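You operate a simulated robot arm through the tools that you are given. There is no shell and no other tool.

You run a simulated two-armed robot. Do the job below in one go: nothing can be reset, and whatever is moved stays where it is left.

## Task
Loosen the screw of clamped block F and take the block out.
Fine: loosen the thumb screw before the clamp opens; block into the blue block tray; close the empty clamp; the other screws stay tight.

Only the result counts: the job must be done as asked and must still hold three seconds after the hand-in. Knocking over, shifting, dropping, spilling or breaking anything else fails it.

## Robot
Two 7-joint arms with two-finger grippers on one trunk that stands fixed in place. Base frame: the origin is at the foot of the trunk, x ahead of it, y to its left, z up. Readings come in cm, degrees, newtons and seconds.
The left shoulder is at [5.1, 17.5, 117.7], the right one opposite. With the tool pointing down near the work surface each hand reaches from about 10 to 84 cm from the base axis, measured 20 degrees to its own side. Payload 2.94 kg a hand.
The tool frame of a hand sits at the grasp point between the pads (the TCP): z along the fingers, y along the line on which they close. The tips reach 3 cm beyond it. The gripper opens to 13.8 cm; its body begins 10.9 cm behind the TCP.
Orientation is that of the tool frame in the base frame, as a unit quaternion [w, x, y, z]. With the fingers straight down and closing along the base's y, the tool's x points along the base's -x, its y along +y and its z along -z.

## Interface
- The arms move only by the tool play_rows. It takes "left_rows", "right_rows" or both (then of equal length, played together; a hand with none holds still); each is a list of rows, each a list of 3 entries, a list of its own where there are three numbers: the shift along the tool's x, y, z in cm, then the turn, a rotation vector about the tool's x, y, z in degrees, then the closure, from 0 (fully open) to 1 (shut). In form: [[[dx, dy, dz], [ax, ay, az], claw], ...]. A call has 1 to 20 rows; each row is the pose to reach, as a shift and turn from the pose commanded when the call began, along the tool's axes at that moment. Rows are played at 5 a second. More than 5 cm and 8.6 degrees between two rows, or a gripper value outside its range, and nothing of the call is played. A pose out of reach is approached as far as the arm can. The call stops where the force on the tool passes 70 N (or 10 N more than at its start, if that is more) or the arm is blocked; 0.2 s more then pass. Each finger travels about 4.5 cm/s and halts on what it meets, pressing with about 27 N; the grip force reading is that of the motor and also rises with nothing between the fingers. The clock runs only during rows and for 0.2 s after the last one: add rows that repeat a pose to give the fingers time. It gives the time, the measured TCP pose, the force on the tool (base axes), the opening and the grip force at its end, in the units of the frame above (readings bear some noise), with the torque about the TCP (base axes, N m) and any sound that the robot's microphone picked up.
- Cameras (640 x 400 px; columns grow to the right, rows downward): "scene" is now at [10.64, -5.14, 165.42]; the picture's right is [-0.65, -0.76, 0.00], its down [-0.57, 0.49, -0.66] and it looks along [0.50, -0.43, -0.75] (base axes); focal length 342 px, centre (320, 200). "left" rides on the left gripper at [7.1, -1.9, -14.6] in its tool frame; the picture's right is [0.26, 0.97, 0.00], its down [-0.85, 0.23, -0.48] and it looks along [-0.46, 0.12, 0.88] (tool axes); focal length 280 px, centre (320, 200). "right" rides on the right gripper at [7.1, 1.9, -14.6] in its tool frame; the picture's right is [-0.26, 0.96, 0.00], its down [-0.85, -0.23, -0.48] and it looks along [-0.46, -0.12, 0.88] (tool axes); focal length 280 px, centre (320, 200). There is no depth. A picture from a camera that has moved, and an enlarged one, comes with that camera's place and axes in the base frame and with its lens.
- snapshot(camera): a new picture of that camera. No time passes.
- move_column(by): moves the trunk up (or, below 0, down) by that many cm; the arms and the scene camera ride with it, the base frame stays. It gives what a move gives, with no picture.
- pan_tilt(pan, tilt): turns the head with the scene camera to pan (to the left, within 120 degrees either way) and tilt (down, from -29 to 69), counted from straight ahead of the robot (the tilt from the chest, where the trunk bows). It gives what a move gives.
- inspect(camera, box): a new picture of the part [left, top, right, bottom] of that camera's present view, enlarged. No time passes.
- close_job(): hands the job in; it is judged then, once.

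Places have to be worked out from the pictures, the camera data and where the tool is seen. Open the grippers and draw the arms clear of the work before you hand the job in, unless the task says otherwise.

The tools are called after "Emit:" as name(argument=value, ...) on one line, values as JSON. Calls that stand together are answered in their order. play_rows: Moves the arms, as the interface text tells. Its arguments: {"type":"object","properties":{"left_rows":{"type":"array","items":{"type":"array"}},"right_rows":{"type":"array","items":{"type":"array"}}},"required":[]} The other tools are called the same way: move_column (by) moves the trunk up or down; pan_tilt (pan, tilt) turns the head that bears the scene camera; snapshot (camera) takes a picture; inspect (camera, box) takes an enlarged picture of a part of a camera's view; close_job () hands the job in.

At the start:

```text
time_s: 0.0
left_tcp_pos: [51.05, -1.43, 111.22]
left_tcp_rot: [0.0, -0.001, 1.0, 0.0]
left_wrist_force: [0.2, -0.9, 0.1]
left_ft_torque: [0.0, -0.02, 0.03]
left_grip_width: 13.82
left_grip_force: 0.0
right_tcp_pos: [36.37, -51.02, 114.62]
right_tcp_rot: [0.0, 0.001, 1.0, 0.001]
right_wrist_force: [-0.6, 0.0, 0.5]
right_ft_torque: [0.0, -0.03, 0.0]
right_grip_width: 13.78
right_grip_force: 0.0
trunk travel left (down, up): [-35.0, 38.4]
head pan, tilt (commanded): [-40.8, 48.8]
```

scene: 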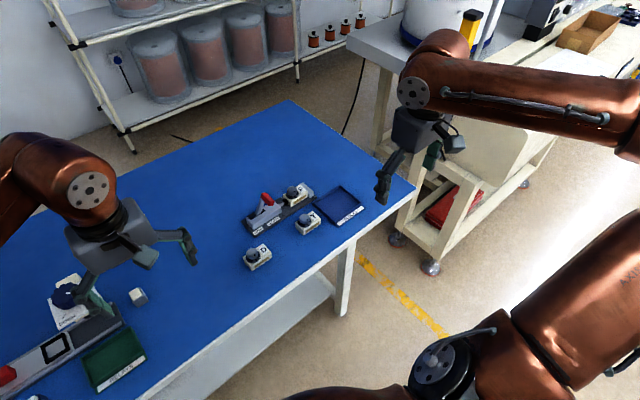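
right: 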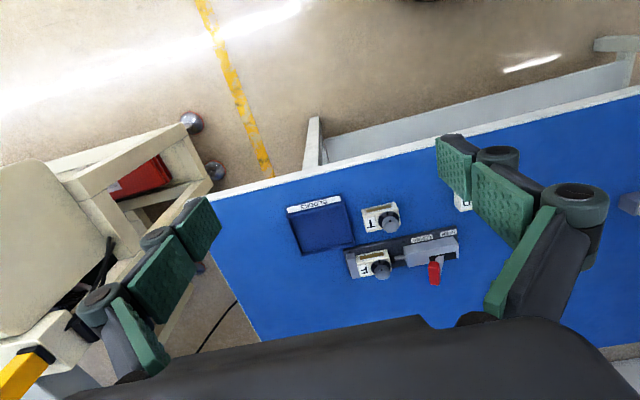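
left: 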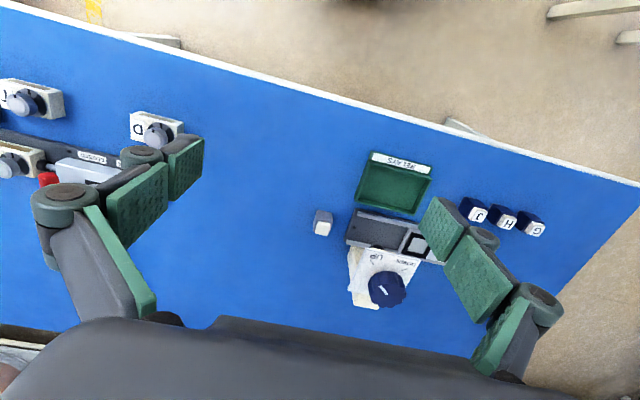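

The pictures show a clamp fixture with a block F clamped, a blue tray, and other blocks. I will look closer at these with enlarged views.

Emit:
inspect(camera="scene", box=[220, 160, 380, 280])

Emit:
inspect(camera="right", box=[270, 170, 490, 310])

Emit:
inspect(camera="left", box=[0, 60, 220, 220])

Emit:
inspect(camera="left", box=[300, 130, 560, 320])

```text
3.33 times, centred on (300, 220) of scene
camera zoom: at [10.64, -5.14, 165.42], right [-0.65, -0.76, 0.0], down [-0.57, 0.49, -0.66], along [0.5, -0.43, -0.75], focal length 1139 px, centre (387, 133)
```

zoom: 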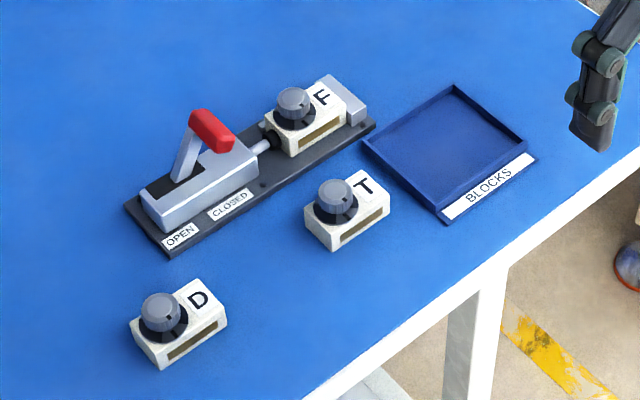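

```text
2.86 times, centred on (380, 240) of right
camera zoom: at [29.21, -49.08, 129.06], right [0.26, 0.96, 0.0], down [0.85, -0.23, 0.48], along [0.46, -0.12, -0.88], focal length 801 px, centre (149, 86)
```

zoom: 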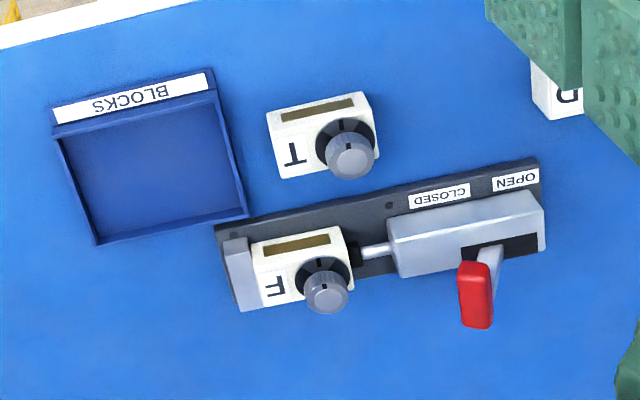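

```text
2.50 times, centred on (110, 140) of left
camera zoom: at [43.94, -3.22, 125.82], right [-0.26, 0.97, 0.0], down [0.85, 0.23, 0.48], along [0.46, 0.12, -0.88], focal length 701 px, centre (845, 350)
```

zoom: 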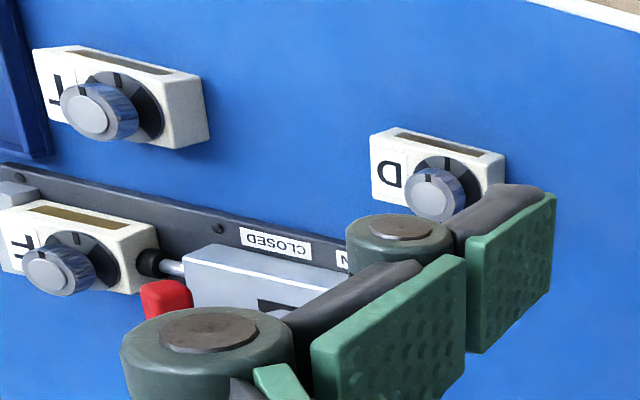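

```text
2.11 times, centred on (430, 225) of left
camera zoom: at [43.94, -3.22, 125.82], right [-0.26, 0.97, 0.0], down [0.85, 0.23, 0.48], along [0.46, 0.12, -0.88], focal length 590 px, centre (88, 147)
```

zoom: 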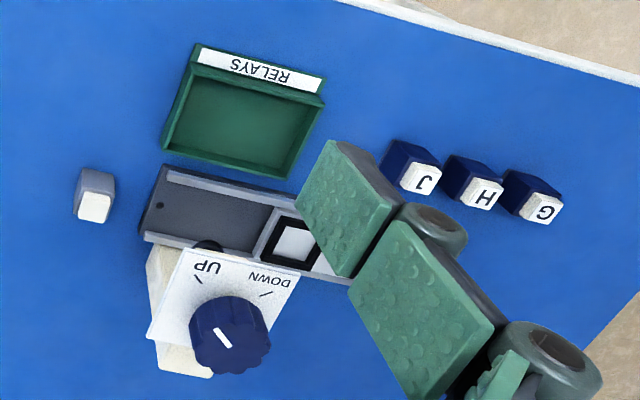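

Triangulating the knob of F from three views puts its top near [73.2, -47, 84.3], with the lever of the clamp to its left (+y). I move the right hand forward over that area, staying high, for a closer view.

Emit:
play_rows(right_rows=[[[-4.5, 1, 0], [0, 0, 0], 0], [[-9, 2, 0], [0, 0, 0], 0], [[-13.5, 3, 0], [0, 0, 0], 0], [[-18, 4, 0], [0, 0, 0], 0]])

Emit:
snapshot(camera="right")

```text
time_s: 1.0
left_tcp_pos: [51.61, -1.89, 110.9]
left_tcp_rot: [-0.003, 0.001, 1.0, 0.002]
left_wrist_force: [1.3, -1.2, -0.1]
left_ft_torque: [0.14, 0.05, 0.01]
left_grip_width: 13.81
left_grip_force: 0.0
right_tcp_pos: [55.23, -47.78, 114.17]
right_tcp_rot: [-0.002, 0.001, 1.0, 0.002]
right_wrist_force: [2.0, -1.0, -0.3]
right_ft_torque: [0.14, 0.05, -0.01]
right_grip_width: 13.74
right_grip_force: 0.0
trunk travel left (down, up): [-35.0, 38.4]
head pan, tilt (commanded): [-40.8, 48.8]
```

```text
taken
camera right: at [47.95, -45.85, 128.73], right [0.26, 0.96, 0.0], down [0.85, -0.23, 0.47], along [0.46, -0.12, -0.88], focal length 280 px, centre (320, 200)
```

right: 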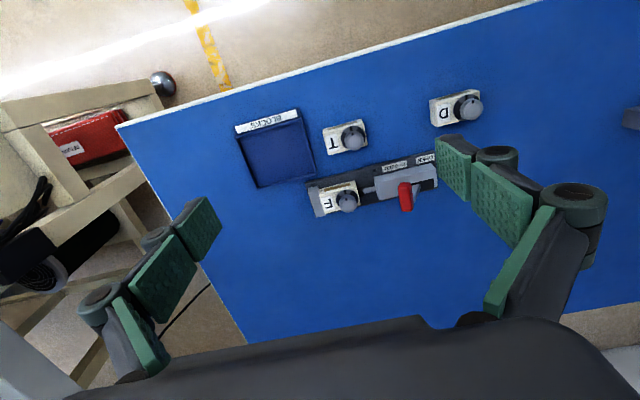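

The clamp is now nearly below the right camera. I take enlarged pictures from the right hand and from the scene camera for measuring.

Emit:
inspect(camera="right", box=[220, 80, 500, 240])

Emit:
inspect(camera="right", box=[300, 140, 450, 230])

Emit:
inspect(camera="scene", box=[235, 170, 335, 240])

Emit:
inspect(camera="left", box=[0, 70, 120, 210])

```text
2.29 times, centred on (360, 160) of right
camera zoom: at [47.95, -45.85, 128.73], right [0.26, 0.96, 0.0], down [0.85, -0.23, 0.47], along [0.46, -0.12, -0.88], focal length 641 px, centre (229, 291)
```

zoom: 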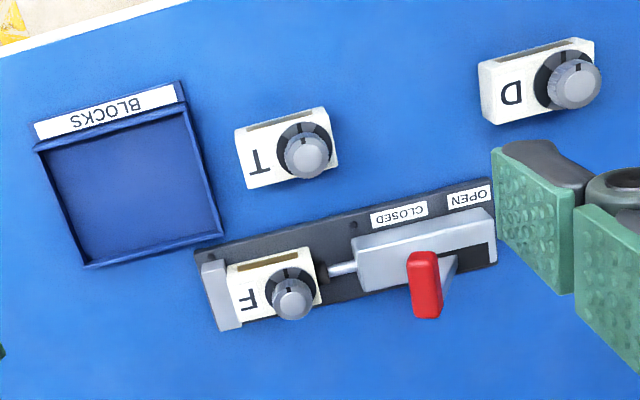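

```text
4.27 times, centred on (375, 185) of right
camera zoom: at [47.95, -45.85, 128.73], right [0.26, 0.96, 0.0], down [0.85, -0.23, 0.47], along [0.46, -0.12, -0.88], focal length 1196 px, centre (85, 264)
```

zoom: 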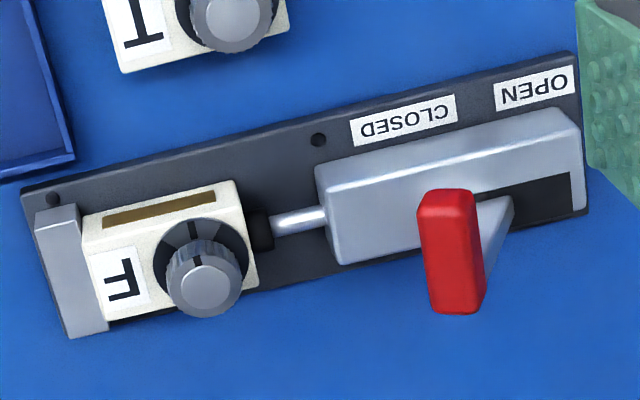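

```text
5.71 times, centred on (285, 205) of scene
camera zoom: at [11.55, -5.78, 165.36], right [-0.65, -0.76, 0.0], down [-0.57, 0.5, -0.65], along [0.49, -0.43, -0.76], focal length 1953 px, centre (520, 171)
```

zoom: 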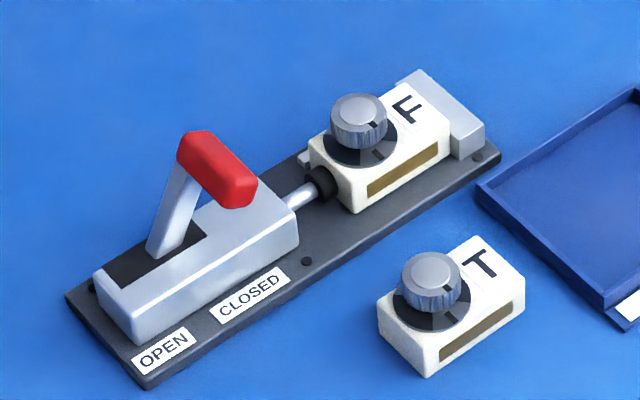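

```text
2.86 times, centred on (60, 140) of left
camera zoom: at [44.56, -3.78, 125.55], right [-0.26, 0.97, 0.01], down [0.85, 0.23, 0.47], along [0.45, 0.13, -0.88], focal length 801 px, centre (1063, 371)
```

zoom: 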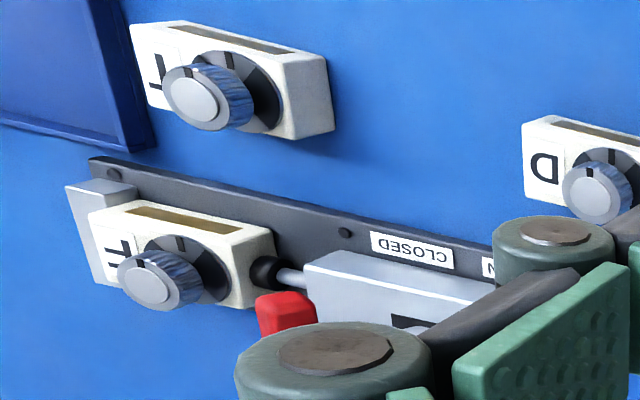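

The enlarged views show the lever leaning toward F with the red bar on top, so CLOSED, and the slot running toward OPEN (+y). I bring the right hand lower and nearer for better measurements, with hold rows so the arm settles.

Emit:
play_rows(right_rows=[[[-3, 0.5, 4], [0, 0, 0], 0], [[-6, 1, 8], [0, 0, 0], 0], [[-8, 1.5, 12], [0, 0, 0], 0], [[-8, 1.5, 12], [0, 0, 0], 0], [[-8, 1.5, 12], [0, 0, 0], 0], [[-8, 1.5, 12], [0, 0, 0], 0]])

Emit:
snapshot(camera="right")

```text
refused: row 1 steps farther than a row can; nothing moved
```

```text
taken
camera right: at [47.95, -45.85, 128.73], right [0.26, 0.96, 0.0], down [0.85, -0.23, 0.47], along [0.46, -0.12, -0.88], focal length 280 px, centre (320, 200)
```

right: 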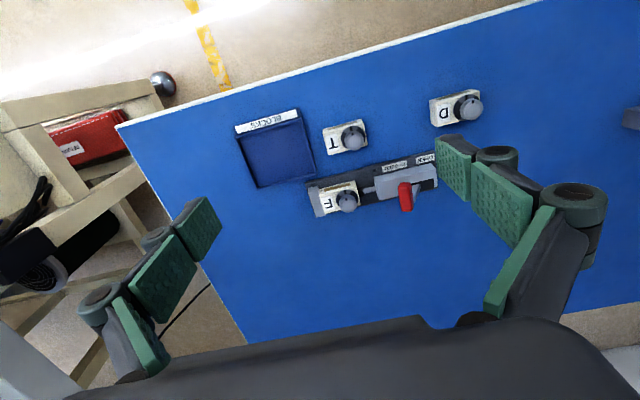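

The step limit is on the total distance per row, so nothing moved. I repeat the same motion in smaller steps.

Emit:
play_rows(right_rows=[[[-2, 0.4, 3], [0, 0, 0], 0], [[-4, 0.8, 6], [0, 0, 0], 0], [[-6, 1.2, 9], [0, 0, 0], 0], [[-8, 1.5, 12], [0, 0, 0], 0], [[-8, 1.5, 12], [0, 0, 0], 0], [[-8, 1.5, 12], [0, 0, 0], 0], [[-8, 1.5, 12], [0, 0, 0], 0]])

Emit:
snapshot(camera="right")

Emit:
inspect(camera="right", box=[280, 100, 480, 225])

```text
time_s: 2.6
left_tcp_pos: [51.06, -1.52, 111.16]
left_tcp_rot: [0.0, 0.0, 1.0, 0.0]
left_wrist_force: [0.0, -0.7, 0.7]
left_ft_torque: [0.03, -0.03, -0.01]
left_grip_width: 13.81
left_grip_force: 0.0
right_tcp_pos: [62.53, -45.77, 102.47]
right_tcp_rot: [0.0, 0.0, 1.0, 0.0]
right_wrist_force: [0.1, -0.3, 0.2]
right_ft_torque: [-0.02, 0.0, 0.01]
right_grip_width: 13.8
right_grip_force: 0.1
trunk travel left (down, up): [-35.0, 38.4]
head pan, tilt (commanded): [-40.8, 48.8]
```

```text
taken
camera right: at [55.34, -43.78, 117.05], right [0.26, 0.96, 0.0], down [0.85, -0.23, 0.48], along [0.46, -0.12, -0.88], focal length 280 px, centre (320, 200)
```

right: 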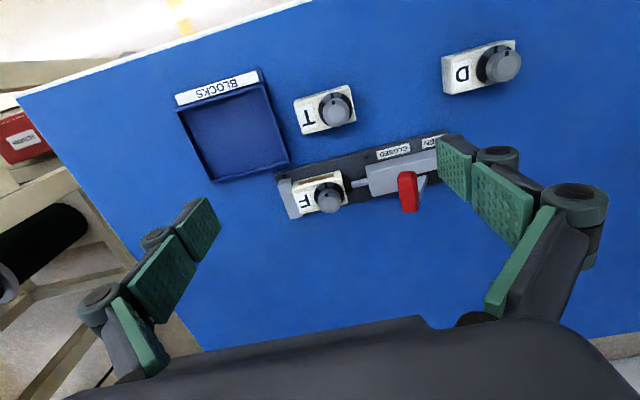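

```text
3.20 times, centred on (380, 162) of right
camera zoom: at [55.34, -43.78, 117.05], right [0.26, 0.96, 0.0], down [0.85, -0.23, 0.48], along [0.46, -0.12, -0.88], focal length 897 px, centre (128, 320)
```

zoom: 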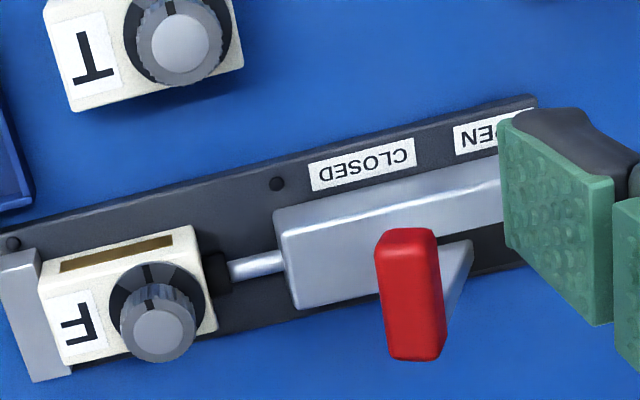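

The arm has settled at [62.5, -45.8, 102.5]. I take new tight enlargements from the settled cameras, so positions can be triangulated more exactly.

Emit:
inspect(camera="scene", box=[240, 175, 320, 225])

Emit:
inspect(camera="right", box=[270, 160, 366, 220])

Emit:
inspect(camera="right", box=[280, 70, 376, 130])

Emit:
inspect(camera="scene", box=[290, 180, 370, 240])

```text
8.00 times, centred on (280, 200) of scene
camera zoom: at [10.62, -5.16, 165.43], right [-0.65, -0.76, 0.0], down [-0.57, 0.49, -0.66], along [0.5, -0.43, -0.75], focal length 2734 px, centre (640, 200)
```

zoom: 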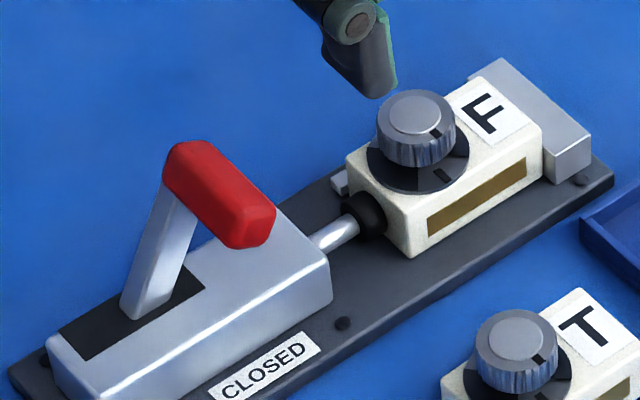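

```text
6.67 times, centred on (318, 190) of right
camera zoom: at [55.34, -43.78, 117.05], right [0.26, 0.96, 0.0], down [0.85, -0.23, 0.48], along [0.46, -0.12, -0.88], focal length 1869 px, centre (333, 267)
```

zoom: 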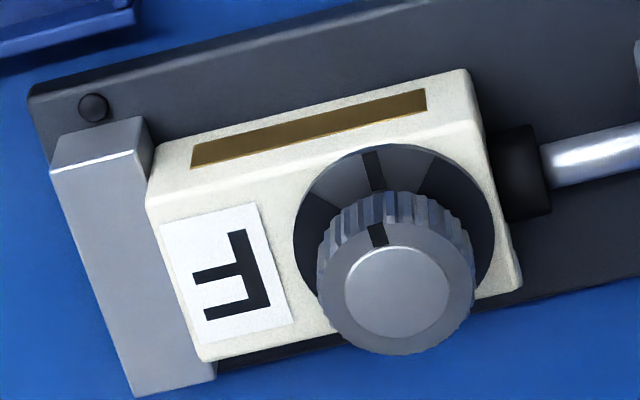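

```text
6.67 times, centred on (328, 100) of right
camera zoom: at [55.34, -43.78, 117.05], right [0.26, 0.96, 0.0], down [0.85, -0.23, 0.48], along [0.46, -0.12, -0.88], focal length 1869 px, centre (267, 867)
```

zoom: 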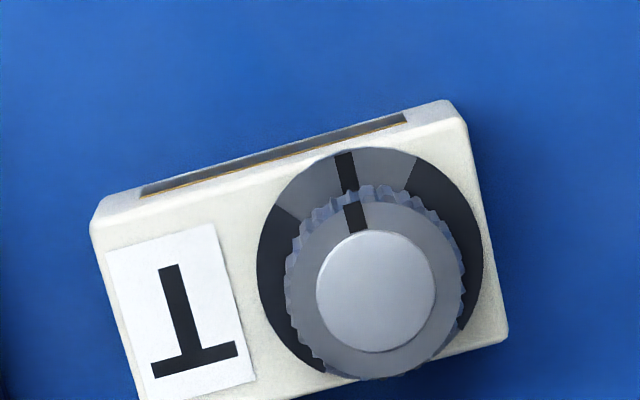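

```text
6.67 times, centred on (330, 210) of scene
camera zoom: at [10.62, -5.16, 165.43], right [-0.65, -0.76, 0.0], down [-0.57, 0.49, -0.66], along [0.5, -0.43, -0.75], focal length 2278 px, centre (253, 133)
```

zoom: 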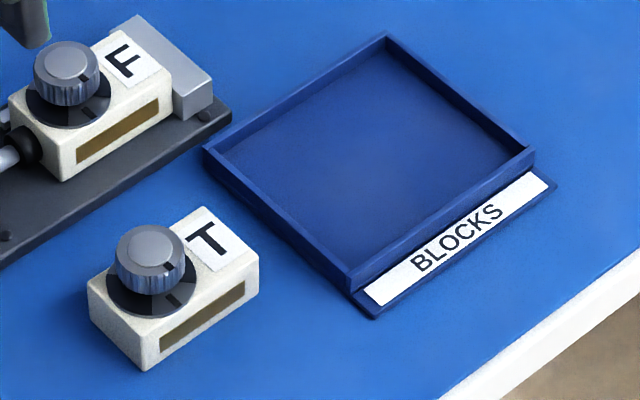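

The triangulation agrees between cameras: F's knob axis at about [73.1, -47.3], knob top z≈85, block top z≈82.4, the block spanning x 71–75 and y -52…-44.9. The lever bar lies along x at y≈-37.6, z≈88; the tray spans x 57–68, y -63.7…-51.3. I bring the right hand above the knob with the fingers partly closed and look again.

Emit:
play_rows(right_rows=[[[-2, -0.3, 0], [0, 0, 0], 0.58], [[-4.5, -0.6, 0], [0, 0, 0], 0.58], [[-7, -0.9, 0], [0, 0, 0], 0.58], [[-9, -1.2, 1], [0, 0, 0], 0.58], [[-10.6, -1.5, 3], [0, 0, 0], 0.58], [[-10.6, -1.5, 6], [0, 0, 0], 0.58], [[-10.6, -1.5, 8.5], [0, 0, 0], 0.58], [[-10.6, -1.5, 10], [0, 0, 0], 0.58], [[-10.6, -1.5, 10], [0, 0, 0], 0.58], [[-10.6, -1.5, 10], [0, 0, 0], 0.58]])

Emit:
snapshot(camera="right")

Emit:
snapshot(camera="scene")

Emit:
inspect(camera="scene", box=[220, 130, 380, 230])

```text
time_s: 4.8
left_tcp_pos: [51.03, -1.31, 111.22]
left_tcp_rot: [0.0, 0.0, 1.0, 0.001]
left_wrist_force: [-0.8, -0.5, -0.5]
left_ft_torque: [-0.01, 0.02, -0.01]
left_grip_width: 13.79
left_grip_force: 0.0
right_tcp_pos: [62.98, -47.26, 96.38]
right_tcp_rot: [0.001, 0.0, 1.0, 0.0]
right_wrist_force: [0.5, -0.3, 0.2]
right_ft_torque: [-0.03, 0.01, -0.04]
right_grip_width: 5.79
right_grip_force: 0.0
right hand out of reach, approached as far as the arm can: row 2, 3, 4, 5, 6, 7, 8, 9, 10
trunk travel left (down, up): [-35.0, 38.4]
head pan, tilt (commanded): [-40.8, 48.8]
```

```text
taken
camera right: at [55.69, -45.25, 111.01], right [0.26, 0.96, 0.0], down [0.85, -0.23, 0.48], along [0.46, -0.12, -0.88], focal length 280 px, centre (320, 200)
```

right: 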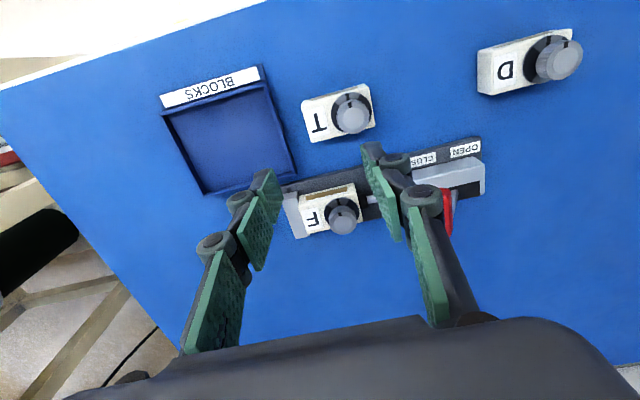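

```text
taken
camera scene: at [10.67, -5.14, 165.42], right [-0.65, -0.76, 0.0], down [-0.57, 0.49, -0.66], along [0.5, -0.43, -0.75], focal length 342 px, centre (320, 200)
```

scene: 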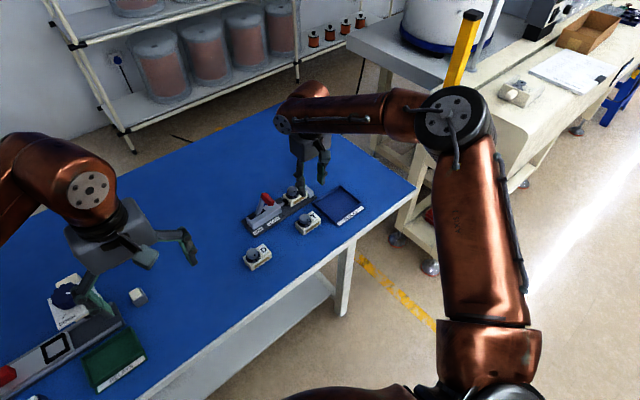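

```text
4.00 times, centred on (300, 180) of scene
camera zoom: at [10.67, -5.14, 165.42], right [-0.65, -0.76, 0.0], down [-0.57, 0.49, -0.66], along [0.5, -0.43, -0.75], focal length 1367 px, centre (400, 280)
```

zoom: 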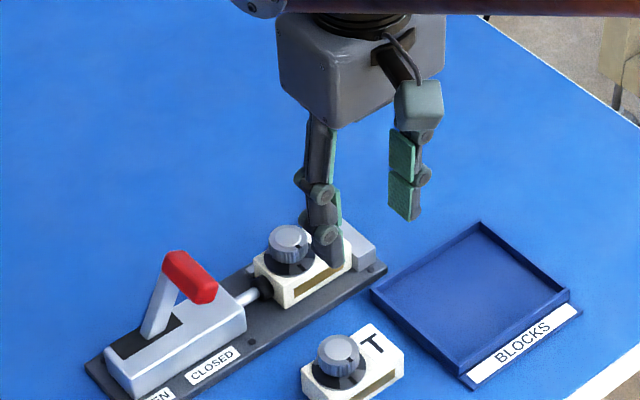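

The right arm stopped at x≈63, short of the knob, so at this hand yaw its reach ends there. I try yawing the hand outward by 24° (clockwise from above, in line with the shoulder) while staying high, and see if it can extend further.

Emit:
play_rows(right_rows=[[[2, 0, -1], [0, 0, 6], 0.58], [[2, 0, -2], [0, 0, 12], 0.58], [[2, 0, -2], [0, 0, 18], 0.58], [[2, 0, -2], [0, 0, 24], 0.58], [[2, 0, -2], [0, 0, 24], 0.58]])

```text
time_s: 6.0
left_tcp_pos: [51.11, -1.33, 111.17]
left_tcp_rot: [0.0, 0.0, 1.0, 0.001]
left_wrist_force: [-0.3, 0.5, 0.2]
left_ft_torque: [-0.01, -0.03, 0.0]
left_grip_width: 13.8
left_grip_force: 0.0
right_tcp_pos: [60.7, -47.12, 98.37]
right_tcp_rot: [0.0, 0.209, 0.978, -0.001]
right_wrist_force: [-0.5, -0.4, 0.1]
right_ft_torque: [0.01, 0.03, 0.0]
right_grip_width: 5.84
right_grip_force: 0.0
trunk travel left (down, up): [-35.0, 38.4]
head pan, tilt (commanded): [-40.8, 48.8]
```

The yaw was taken without trouble. Now I try to extend toward the point above the knob at this height.

Emit:
play_rows(right_rows=[[[-2.8, 1.2, 0], [0, 0, 0], 0.58], [[-5.7, 2.45, 0], [0, 0, 0], 0.58], [[-8.5, 3.65, 0], [0, 0, 0], 0.58], [[-11.4, 4.9, 0], [0, 0, 0], 0.58], [[-11.4, 4.9, 0], [0, 0, 0], 0.58]])

Emit:
snapshot(camera="scene")

```text
time_s: 7.2
left_tcp_pos: [51.06, -1.23, 111.18]
left_tcp_rot: [0.0, 0.0, 1.0, 0.0]
left_wrist_force: [-0.3, -0.1, -0.7]
left_ft_torque: [-0.03, 0.0, 0.0]
left_grip_width: 13.8
left_grip_force: 0.0
right_tcp_pos: [63.81, -47.25, 99.42]
right_tcp_rot: [0.001, 0.208, 0.978, 0.0]
right_wrist_force: [0.2, 0.0, -0.1]
right_ft_torque: [-0.04, 0.0, 0.05]
right_grip_width: 5.81
right_grip_force: 0.0
right hand out of reach, approached as far as the arm can: row 2, 3, 4, 5
trunk travel left (down, up): [-35.0, 38.4]
head pan, tilt (commanded): [-40.8, 48.8]
```

```text
taken
camera scene: at [10.68, -5.09, 165.42], right [-0.65, -0.76, 0.0], down [-0.57, 0.49, -0.66], along [0.5, -0.43, -0.75], focal length 342 px, centre (320, 200)
```

scene: 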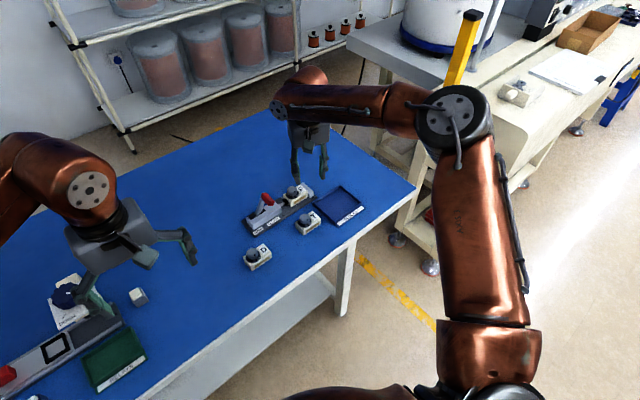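

Yaw makes no difference; reach grows slightly with height, which suggests the shoulder pivot sits well above the wrist. Lowering the trunk should help. First I raise both hands so nothing comes near the table when the trunk goes down.

Emit:
play_rows(left_rows=[[[1, 1, -4], [0, 0, 0], 0], [[2, 2, -8], [0, 0, 0], 0], [[3, 3, -12], [0, 0, 0], 0], [[4, 4, -16], [0, 0, 0], 0], [[5, 5, -20], [0, 0, 0], 0], [[5, 5, -20], [0, 0, 0], 0]], right_rows=[[[1, 0, -2], [0, 0, -6], 0.58], [[2, 0, -4], [0, 0, -12], 0.58], [[3, 0, -6], [0, 0, -18], 0.58], [[4, 0, -8], [0, 0, -24], 0.58], [[4, 0, -8], [0, 0, -24], 0.58], [[4, 0, -8], [0, 0, -24], 0.58]])

```text
time_s: 8.6
left_tcp_pos: [46.04, 3.41, 131.03]
left_tcp_rot: [-0.002, 0.0, 1.0, 0.001]
left_wrist_force: [0.2, 1.1, 0.2]
left_ft_torque: [0.0, -0.02, 0.0]
left_grip_width: 13.8
left_grip_force: 0.1
right_tcp_pos: [59.88, -45.84, 107.62]
right_tcp_rot: [-0.001, 0.0, 1.0, 0.0]
right_wrist_force: [1.3, -0.5, 0.7]
right_ft_torque: [0.0, 0.03, -0.04]
right_grip_width: 5.8
right_grip_force: 0.0
trunk travel left (down, up): [-35.0, 38.4]
head pan, tilt (commanded): [-40.8, 48.8]
```

Both hands are raised. I lower the trunk by 15 cm, which leaves the right fingertips near z≈89.6, above everything below them.

Emit:
move_column(by=-15)

```text
time_s: 10.3
left_tcp_pos: [45.93, 3.71, 116.23]
left_tcp_rot: [0.0, 0.0, 1.0, 0.001]
left_wrist_force: [0.3, 0.2, -0.4]
left_ft_torque: [-0.01, -0.02, 0.0]
left_grip_width: 13.79
left_grip_force: 0.0
right_tcp_pos: [59.62, -46.03, 92.64]
right_tcp_rot: [0.001, 0.0, 1.0, 0.0]
right_wrist_force: [0.1, -0.7, 0.4]
right_ft_torque: [-0.02, -0.01, 0.0]
right_grip_width: 5.79
right_grip_force: 0.0
trunk travel left (down, up): [-20.0, 53.4]
head pan, tilt (commanded): [-40.8, 48.8]
```

The trunk is down and the hand is at z≈92.6. I extend toward the point above the knob.

Emit:
play_rows(right_rows=[[[-3, -0.3, 0], [0, 0, 0], 0.58], [[-6, -0.6, 0], [0, 0, 0], 0.58], [[-9, -0.9, 0], [0, 0, 0], 0.58], [[-12, -1.2, 0], [0, 0, 0], 0.58], [[-13.5, -1.3, 0], [0, 0, 0], 0.58], [[-13.5, -1.3, 0], [0, 0, 0], 0.58]])

Emit:
snapshot(camera="scene")

Emit:
snapshot(camera="right")

```text
time_s: 11.8
left_tcp_pos: [45.93, 3.45, 116.14]
left_tcp_rot: [0.0, 0.001, 1.0, 0.001]
left_wrist_force: [-0.1, 0.4, 0.0]
left_ft_torque: [0.03, 0.03, 0.0]
left_grip_width: 13.79
left_grip_force: 0.1
right_tcp_pos: [71.39, -47.34, 92.57]
right_tcp_rot: [0.001, 0.001, 1.0, 0.001]
right_wrist_force: [-0.9, -0.1, -0.2]
right_ft_torque: [0.02, 0.03, 0.0]
right_grip_width: 5.8
right_grip_force: 0.1
right hand out of reach, approached as far as the arm can: row 5, 6
trunk travel left (down, up): [-20.0, 53.4]
head pan, tilt (commanded): [-40.8, 48.8]
```

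```text
taken
camera scene: at [21.01, -5.24, 149.85], right [-0.65, -0.76, 0.0], down [-0.57, 0.49, -0.66], along [0.5, -0.43, -0.75], focal length 342 px, centre (320, 200)
```

scene: 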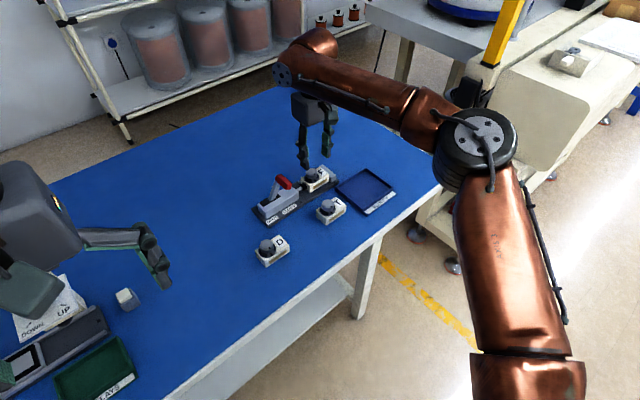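

```text
taken
camera right: at [64.08, -45.33, 107.14], right [0.26, 0.96, 0.0], down [0.85, -0.23, 0.48], along [0.46, -0.13, -0.88], focal length 280 px, centre (320, 200)
```

right: 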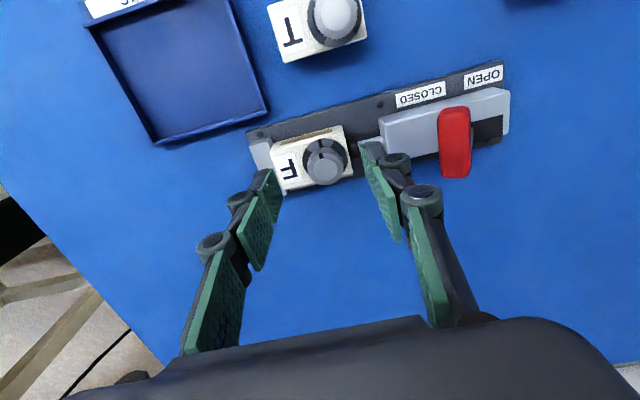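

Lowering the trunk also bends it forward, so the hand now reaches x≈71.4. I back the hand up and lower the trunk another 9 cm for more reach.

Emit:
play_rows(right_rows=[[[1, 0, -3], [0, 0, 0], 0.58], [[2, 0, -6], [0, 0, 0], 0.58], [[3, 0, -9], [0, 0, 0], 0.58], [[3, 0, -9], [0, 0, 0], 0.58], [[3, 0, -9], [0, 0, 0], 0.58]])

Emit:
move_column(by=-9)

```text
time_s: 12.9
left_tcp_pos: [46.0, 3.59, 116.11]
left_tcp_rot: [0.001, 0.0, 1.0, -0.001]
left_wrist_force: [0.1, -1.0, 0.4]
left_ft_torque: [-0.01, -0.03, -0.02]
left_grip_width: 13.8
left_grip_force: 0.0
right_tcp_pos: [68.49, -47.1, 101.67]
right_tcp_rot: [0.001, 0.0, 1.0, 0.0]
right_wrist_force: [0.1, 0.3, -1.1]
right_ft_torque: [-0.03, 0.02, 0.03]
right_grip_width: 5.8
right_grip_force: 0.0
trunk travel left (down, up): [-20.0, 53.4]
head pan, tilt (commanded): [-40.8, 48.8]
```

```text
time_s: 14.2
left_tcp_pos: [46.22, 3.73, 107.27]
left_tcp_rot: [-0.001, 0.0, 1.0, 0.0]
left_wrist_force: [0.3, 0.5, -0.7]
left_ft_torque: [-0.04, -0.03, -0.03]
left_grip_width: 13.78
left_grip_force: 0.1
right_tcp_pos: [68.61, -47.2, 92.67]
right_tcp_rot: [-0.001, 0.001, 1.0, 0.0]
right_wrist_force: [-1.0, 0.2, -0.2]
right_ft_torque: [-0.01, -0.01, 0.0]
right_grip_width: 5.79
right_grip_force: 0.1
trunk travel left (down, up): [-11.0, 62.4]
head pan, tilt (commanded): [-40.8, 48.8]
```

The hand sits at [68.6, -47.2, 92.7] with the trunk lower. I extend to above the knob and look.

Emit:
play_rows(right_rows=[[[-2.3, -0.05, 0], [0, 0, 0], 0.58], [[-4.5, -0.1, 0], [0, 0, 0], 0.58], [[-4.5, -0.1, 0], [0, 0, 0], 0.58], [[-4.5, -0.1, 0], [0, 0, 0], 0.58]])

Emit:
snapshot(camera="right")

Emit:
snapshot(camera="scene")

```text
time_s: 15.2
left_tcp_pos: [46.72, 3.71, 107.04]
left_tcp_rot: [-0.002, 0.0, 1.0, 0.001]
left_wrist_force: [-0.2, 0.7, 0.8]
left_ft_torque: [0.05, -0.07, 0.05]
left_grip_width: 13.8
left_grip_force: 0.0
right_tcp_pos: [73.65, -47.36, 92.27]
right_tcp_rot: [-0.003, 0.0, 1.0, 0.0]
right_wrist_force: [-0.3, 0.3, 0.6]
right_ft_torque: [-0.05, -0.06, -0.04]
right_grip_width: 5.79
right_grip_force: 0.0
trunk travel left (down, up): [-11.0, 62.4]
head pan, tilt (commanded): [-40.8, 48.8]
```

```text
taken
camera right: at [66.56, -45.42, 106.99], right [0.26, 0.97, 0.0], down [0.85, -0.23, 0.47], along [0.45, -0.12, -0.88], focal length 280 px, centre (320, 200)
```

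right: 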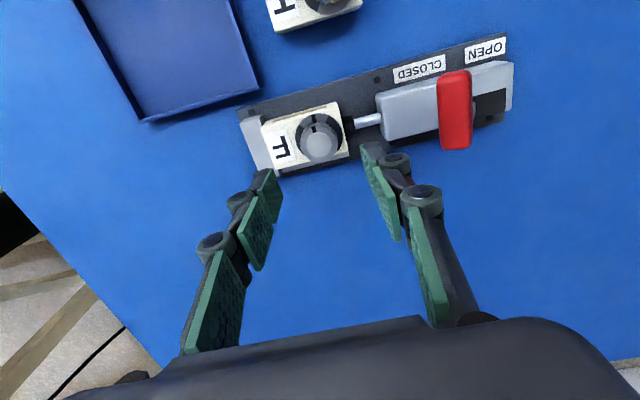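

```text
taken
camera scene: at [32.69, -5.19, 139.43], right [-0.65, -0.76, 0.01], down [-0.58, 0.49, -0.64], along [0.48, -0.43, -0.76], focal length 342 px, centre (320, 200)
```

scene: 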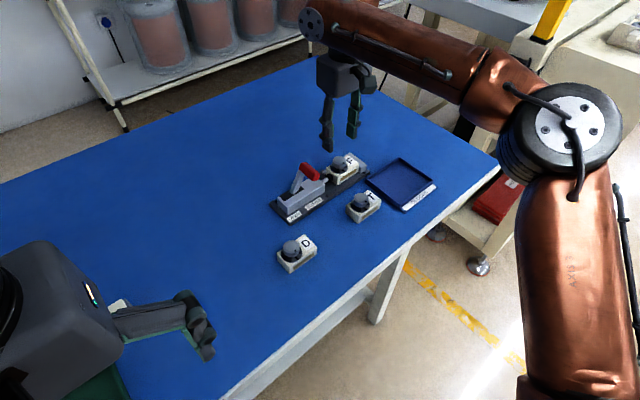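

The hand now reaches the place above the knob. I hold for a second to let the trunk stop swaying, then measure the knob against the hand again.

Emit:
play_rows(right_rows=[[[0, 0, 0], [0, 0, 0], 0.58], [[0, 0, 0], [0, 0, 0], 0.58], [[0, 0, 0], [0, 0, 0], 0.58], [[0, 0, 0], [0, 0, 0], 0.58], [[0, 0, 0], [0, 0, 0], 0.58]])

Emit:
inspect(camera="right", box=[230, 90, 422, 210])

Emit:
inspect(camera="scene", box=[260, 100, 420, 220])

```text
time_s: 15.8
left_tcp_pos: [43.71, 3.59, 107.89]
left_tcp_rot: [0.012, -0.001, 1.0, 0.002]
left_wrist_force: [0.1, 0.4, -0.6]
left_ft_torque: [0.08, -0.05, 0.04]
left_grip_width: 13.77
left_grip_force: 0.0
right_tcp_pos: [71.43, -47.45, 94.0]
right_tcp_rot: [0.014, -0.002, 1.0, 0.004]
right_wrist_force: [-0.7, 0.5, -1.3]
right_ft_torque: [-0.03, -0.07, 0.02]
right_grip_width: 5.8
right_grip_force: 0.0
trunk travel left (down, up): [-11.0, 62.4]
head pan, tilt (commanded): [-40.8, 48.8]
stopped in row 2 (right hand): the arm was blocked; the commanded pose is now the measured one
```

```text
3.33 times, centred on (326, 150) of right
camera zoom: at [63.7, -45.57, 108.32], right [0.26, 0.97, 0.01], down [0.84, -0.23, 0.5], along [0.48, -0.12, -0.87], focal length 935 px, centre (300, 367)
```

zoom: 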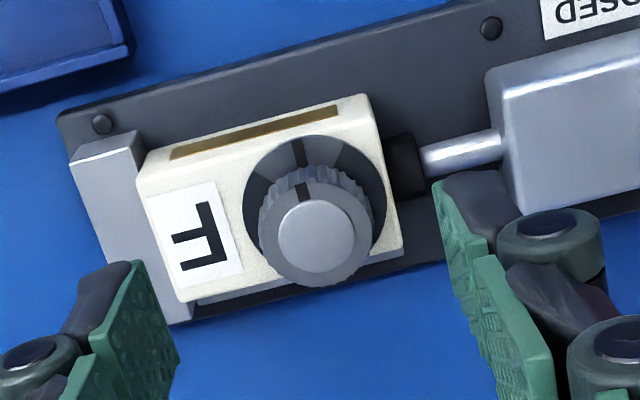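

```text
3.33 times, centred on (340, 160) of scene
camera zoom: at [34.15, -5.32, 139.26], right [-0.65, -0.76, 0.02], down [-0.59, 0.49, -0.64], along [0.47, -0.43, -0.77], focal length 1139 px, centre (253, 333)
```

zoom: 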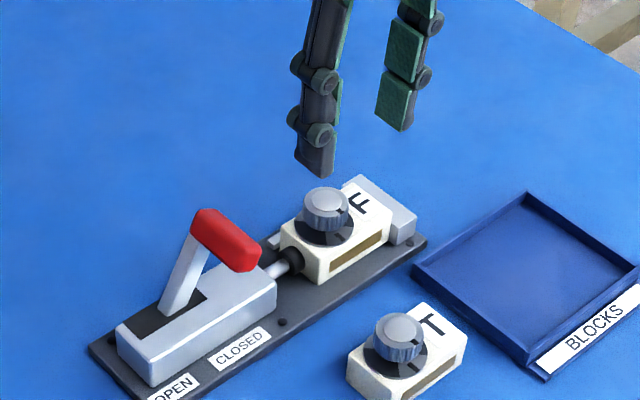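

The call stopped as "blocked" and the trunk seems to have rocked back a little; both hands shifted about 2–3 cm in x with nothing touched by the fingers. I hold one short row and take pictures to see whether it is settling.

Emit:
play_rows(right_rows=[[[0, 0, 0], [0, 0, 0], 0.58], [[0, 0, 0], [0, 0, 0], 0.58]])

Emit:
snapshot(camera="scene")

Emit:
snapshot(camera="left")

Emit:
snapshot(camera="right")

```text
time_s: 16.1
left_tcp_pos: [40.19, 4.05, 108.25]
left_tcp_rot: [0.021, -0.01, 1.0, 0.007]
left_wrist_force: [-0.2, -0.7, 0.0]
left_ft_torque: [0.04, 0.05, -0.04]
left_grip_width: 13.78
left_grip_force: 0.1
right_tcp_pos: [67.8, -47.5, 96.16]
right_tcp_rot: [0.036, -0.002, 0.999, 0.004]
right_wrist_force: [0.5, -0.6, -1.8]
right_ft_torque: [0.04, 0.02, 0.0]
right_grip_width: 5.8
right_grip_force: 0.1
trunk travel left (down, up): [-11.0, 62.4]
head pan, tilt (commanded): [-40.8, 48.8]
stopped in row 1 (right hand): the arm was blocked; the commanded pose is now the measured one
```

```text
taken
camera scene: at [32.74, -5.43, 139.44], right [-0.67, -0.74, 0.02], down [-0.57, 0.5, -0.65], along [0.47, -0.44, -0.76], focal length 342 px, centre (320, 200)
```

scene: 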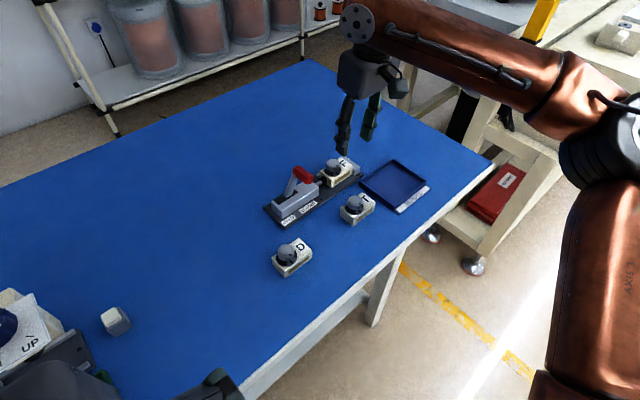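

```text
taken
camera left: at [32.56, 1.85, 122.5], right [-0.28, 0.96, 0.0], down [0.82, 0.24, 0.51], along [0.49, 0.15, -0.86], focal length 280 px, centre (320, 200)
```

left: 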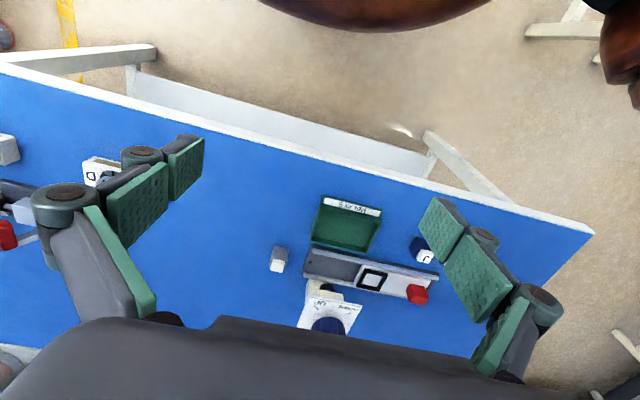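

```text
taken
camera right: at [59.41, -45.68, 110.12], right [0.26, 0.97, 0.03], down [0.81, -0.23, 0.53], along [0.52, -0.12, -0.84], focal length 280 px, centre (320, 200)
```

right: 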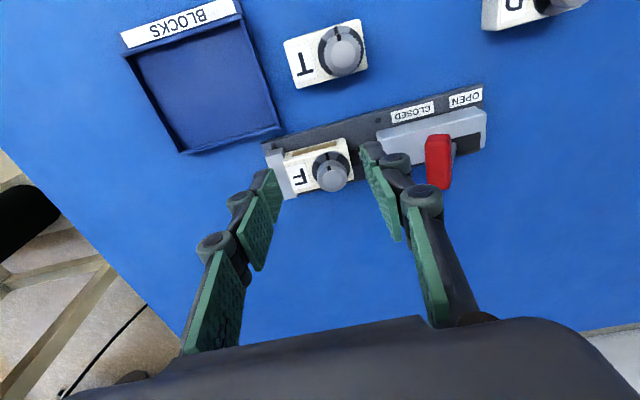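

The robot is drifting back with no force on either hand, so some arm link (likely the folded left arm, whose shoulder came forward with the trunk) is pressing on something. I raise the trunk back by 9 cm to the height where all was stable.

Emit:
move_column(by=9)

Emit:
snapshot(camera="scene")

Emit:
snapshot(camera="left")

```text
time_s: 17.3
left_tcp_pos: [40.66, 3.8, 117.57]
left_tcp_rot: [0.026, 0.0, 1.0, 0.003]
left_wrist_force: [0.0, 0.1, 0.5]
left_ft_torque: [0.02, 0.09, 0.01]
left_grip_width: 13.77
left_grip_force: 0.1
right_tcp_pos: [68.61, -47.3, 104.33]
right_tcp_rot: [0.028, -0.001, 1.0, 0.003]
right_wrist_force: [0.3, -0.6, -0.7]
right_ft_torque: [-0.05, 0.11, 0.0]
right_grip_width: 5.78
right_grip_force: 0.1
trunk travel left (down, up): [-20.0, 53.4]
head pan, tilt (commanded): [-40.8, 48.8]
```

```text
taken
camera scene: at [21.74, -5.18, 149.74], right [-0.65, -0.76, 0.0], down [-0.57, 0.49, -0.65], along [0.49, -0.43, -0.76], focal length 342 px, centre (320, 200)
```

scene: 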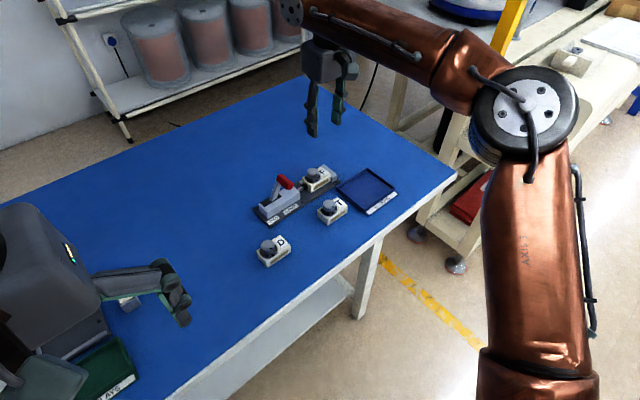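

```text
taken
camera left: at [32.89, 1.91, 131.75], right [-0.26, 0.96, -0.01], down [0.82, 0.23, 0.52], along [0.5, 0.13, -0.85], focal length 280 px, centre (320, 200)
```

left: 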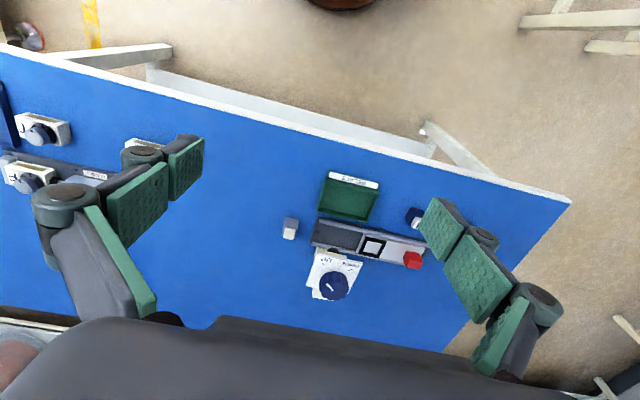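

The trunk is back up. I hold both hands for a second to check that everything is steady here.

Emit:
play_rows(right_rows=[[[0, 0, 0], [0, 0, 0], 0.58], [[0, 0, 0], [0, 0, 0], 0.58], [[0, 0, 0], [0, 0, 0], 0.58], [[0, 0, 0], [0, 0, 0], 0.58]], left_rows=[[[0, 0, 0], [0, 0, 0], 0], [[0, 0, 0], [0, 0, 0], 0], [[0, 0, 0], [0, 0, 0], 0], [[0, 0, 0], [0, 0, 0], 0]])

```text
time_s: 18.3
left_tcp_pos: [39.93, 3.86, 117.84]
left_tcp_rot: [0.03, 0.001, 1.0, 0.002]
left_wrist_force: [-0.1, 0.4, -0.9]
left_ft_torque: [0.0, 0.0, 0.03]
left_grip_width: 13.8
left_grip_force: 0.0
right_tcp_pos: [68.18, -47.31, 104.8]
right_tcp_rot: [0.031, 0.0, 1.0, 0.003]
right_wrist_force: [-0.4, -0.2, 1.1]
right_ft_torque: [-0.05, 0.0, -0.01]
right_grip_width: 5.84
right_grip_force: 0.1
trunk travel left (down, up): [-20.0, 53.4]
head pan, tilt (commanded): [-40.8, 48.8]
```

All is steady here with the commanded pose reset. I turn the head straight ahead and down to see what the trunk and arm links are near.

Emit:
pan_tilt(pan=0, tilt=66)

Emit:
snapshot(camera="scene")

Emit:
pan_tilt(pan=70, tilt=60)

Emit:
snapshot(camera="scene")

Emit:
pan_tilt(pan=-80, tilt=55)

Emit:
snapshot(camera="scene")

```text
time_s: 19.4
left_tcp_pos: [40.08, 3.81, 117.8]
left_tcp_rot: [0.029, 0.001, 1.0, 0.002]
left_wrist_force: [-0.3, 0.6, -0.1]
left_ft_torque: [-0.02, -0.02, -0.04]
left_grip_width: 13.81
left_grip_force: 0.0
right_tcp_pos: [68.28, -47.3, 104.73]
right_tcp_rot: [0.031, -0.002, 1.0, 0.002]
right_wrist_force: [-0.1, -1.2, -1.2]
right_ft_torque: [-0.01, 0.0, -0.01]
right_grip_width: 5.77
right_grip_force: 0.1
trunk travel left (down, up): [-20.0, 53.4]
head pan, tilt (commanded): [0.0, 66.0]
```

```text
taken
camera scene: at [21.04, -0.05, 147.77], right [0.0, -1.0, 0.0], down [-0.91, 0.0, -0.41], along [0.41, 0.0, -0.91], focal length 342 px, centre (320, 200)
```

scene: 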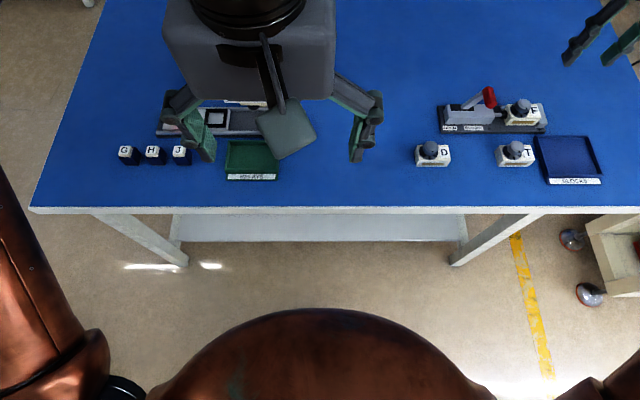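

```text
time_s: 20.8
left_tcp_pos: [39.99, 3.75, 117.72]
left_tcp_rot: [0.029, 0.001, 1.0, 0.002]
left_wrist_force: [0.5, 0.7, 0.5]
left_ft_torque: [0.01, -0.02, 0.02]
left_grip_width: 13.8
left_grip_force: 0.0
right_tcp_pos: [68.2, -47.18, 104.81]
right_tcp_rot: [0.032, -0.001, 0.999, 0.002]
right_wrist_force: [0.0, 0.6, -0.1]
right_ft_torque: [0.01, 0.0, -0.01]
right_grip_width: 5.83
right_grip_force: 0.0
trunk travel left (down, up): [-20.0, 53.4]
head pan, tilt (commanded): [70.0, 60.0]
```

```text
taken
camera scene: at [17.37, 6.23, 148.43], right [0.94, -0.34, 0.0], down [-0.3, -0.81, -0.5], along [0.17, 0.47, -0.87], focal length 342 px, centre (320, 200)
```

scene: 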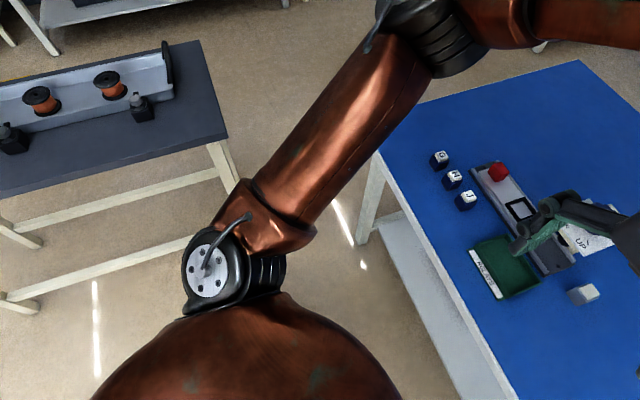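

```text
time_s: 23.2
left_tcp_pos: [40.17, 3.75, 117.67]
left_tcp_rot: [0.029, 0.001, 1.0, 0.002]
left_wrist_force: [0.2, 0.7, -0.7]
left_ft_torque: [-0.03, 0.01, 0.0]
left_grip_width: 13.8
left_grip_force: 0.1
right_tcp_pos: [68.2, -47.37, 104.74]
right_tcp_rot: [0.031, -0.001, 1.0, 0.002]
right_wrist_force: [0.4, -0.5, 0.0]
right_ft_torque: [-0.02, 0.01, -0.03]
right_grip_width: 5.79
right_grip_force: 0.0
trunk travel left (down, up): [-20.0, 53.4]
head pan, tilt (commanded): [-80.0, 55.0]
```

```text
taken
camera scene: at [16.34, -7.13, 149.04], right [-0.98, -0.17, 0.0], down [-0.14, 0.81, -0.57], along [0.1, -0.56, -0.82], focal length 342 px, centre (320, 200)
```

scene: 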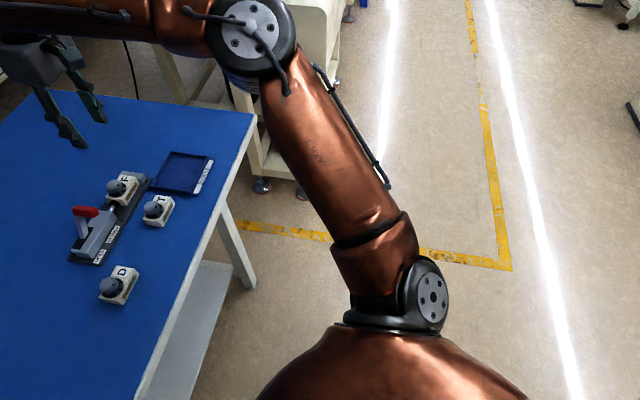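

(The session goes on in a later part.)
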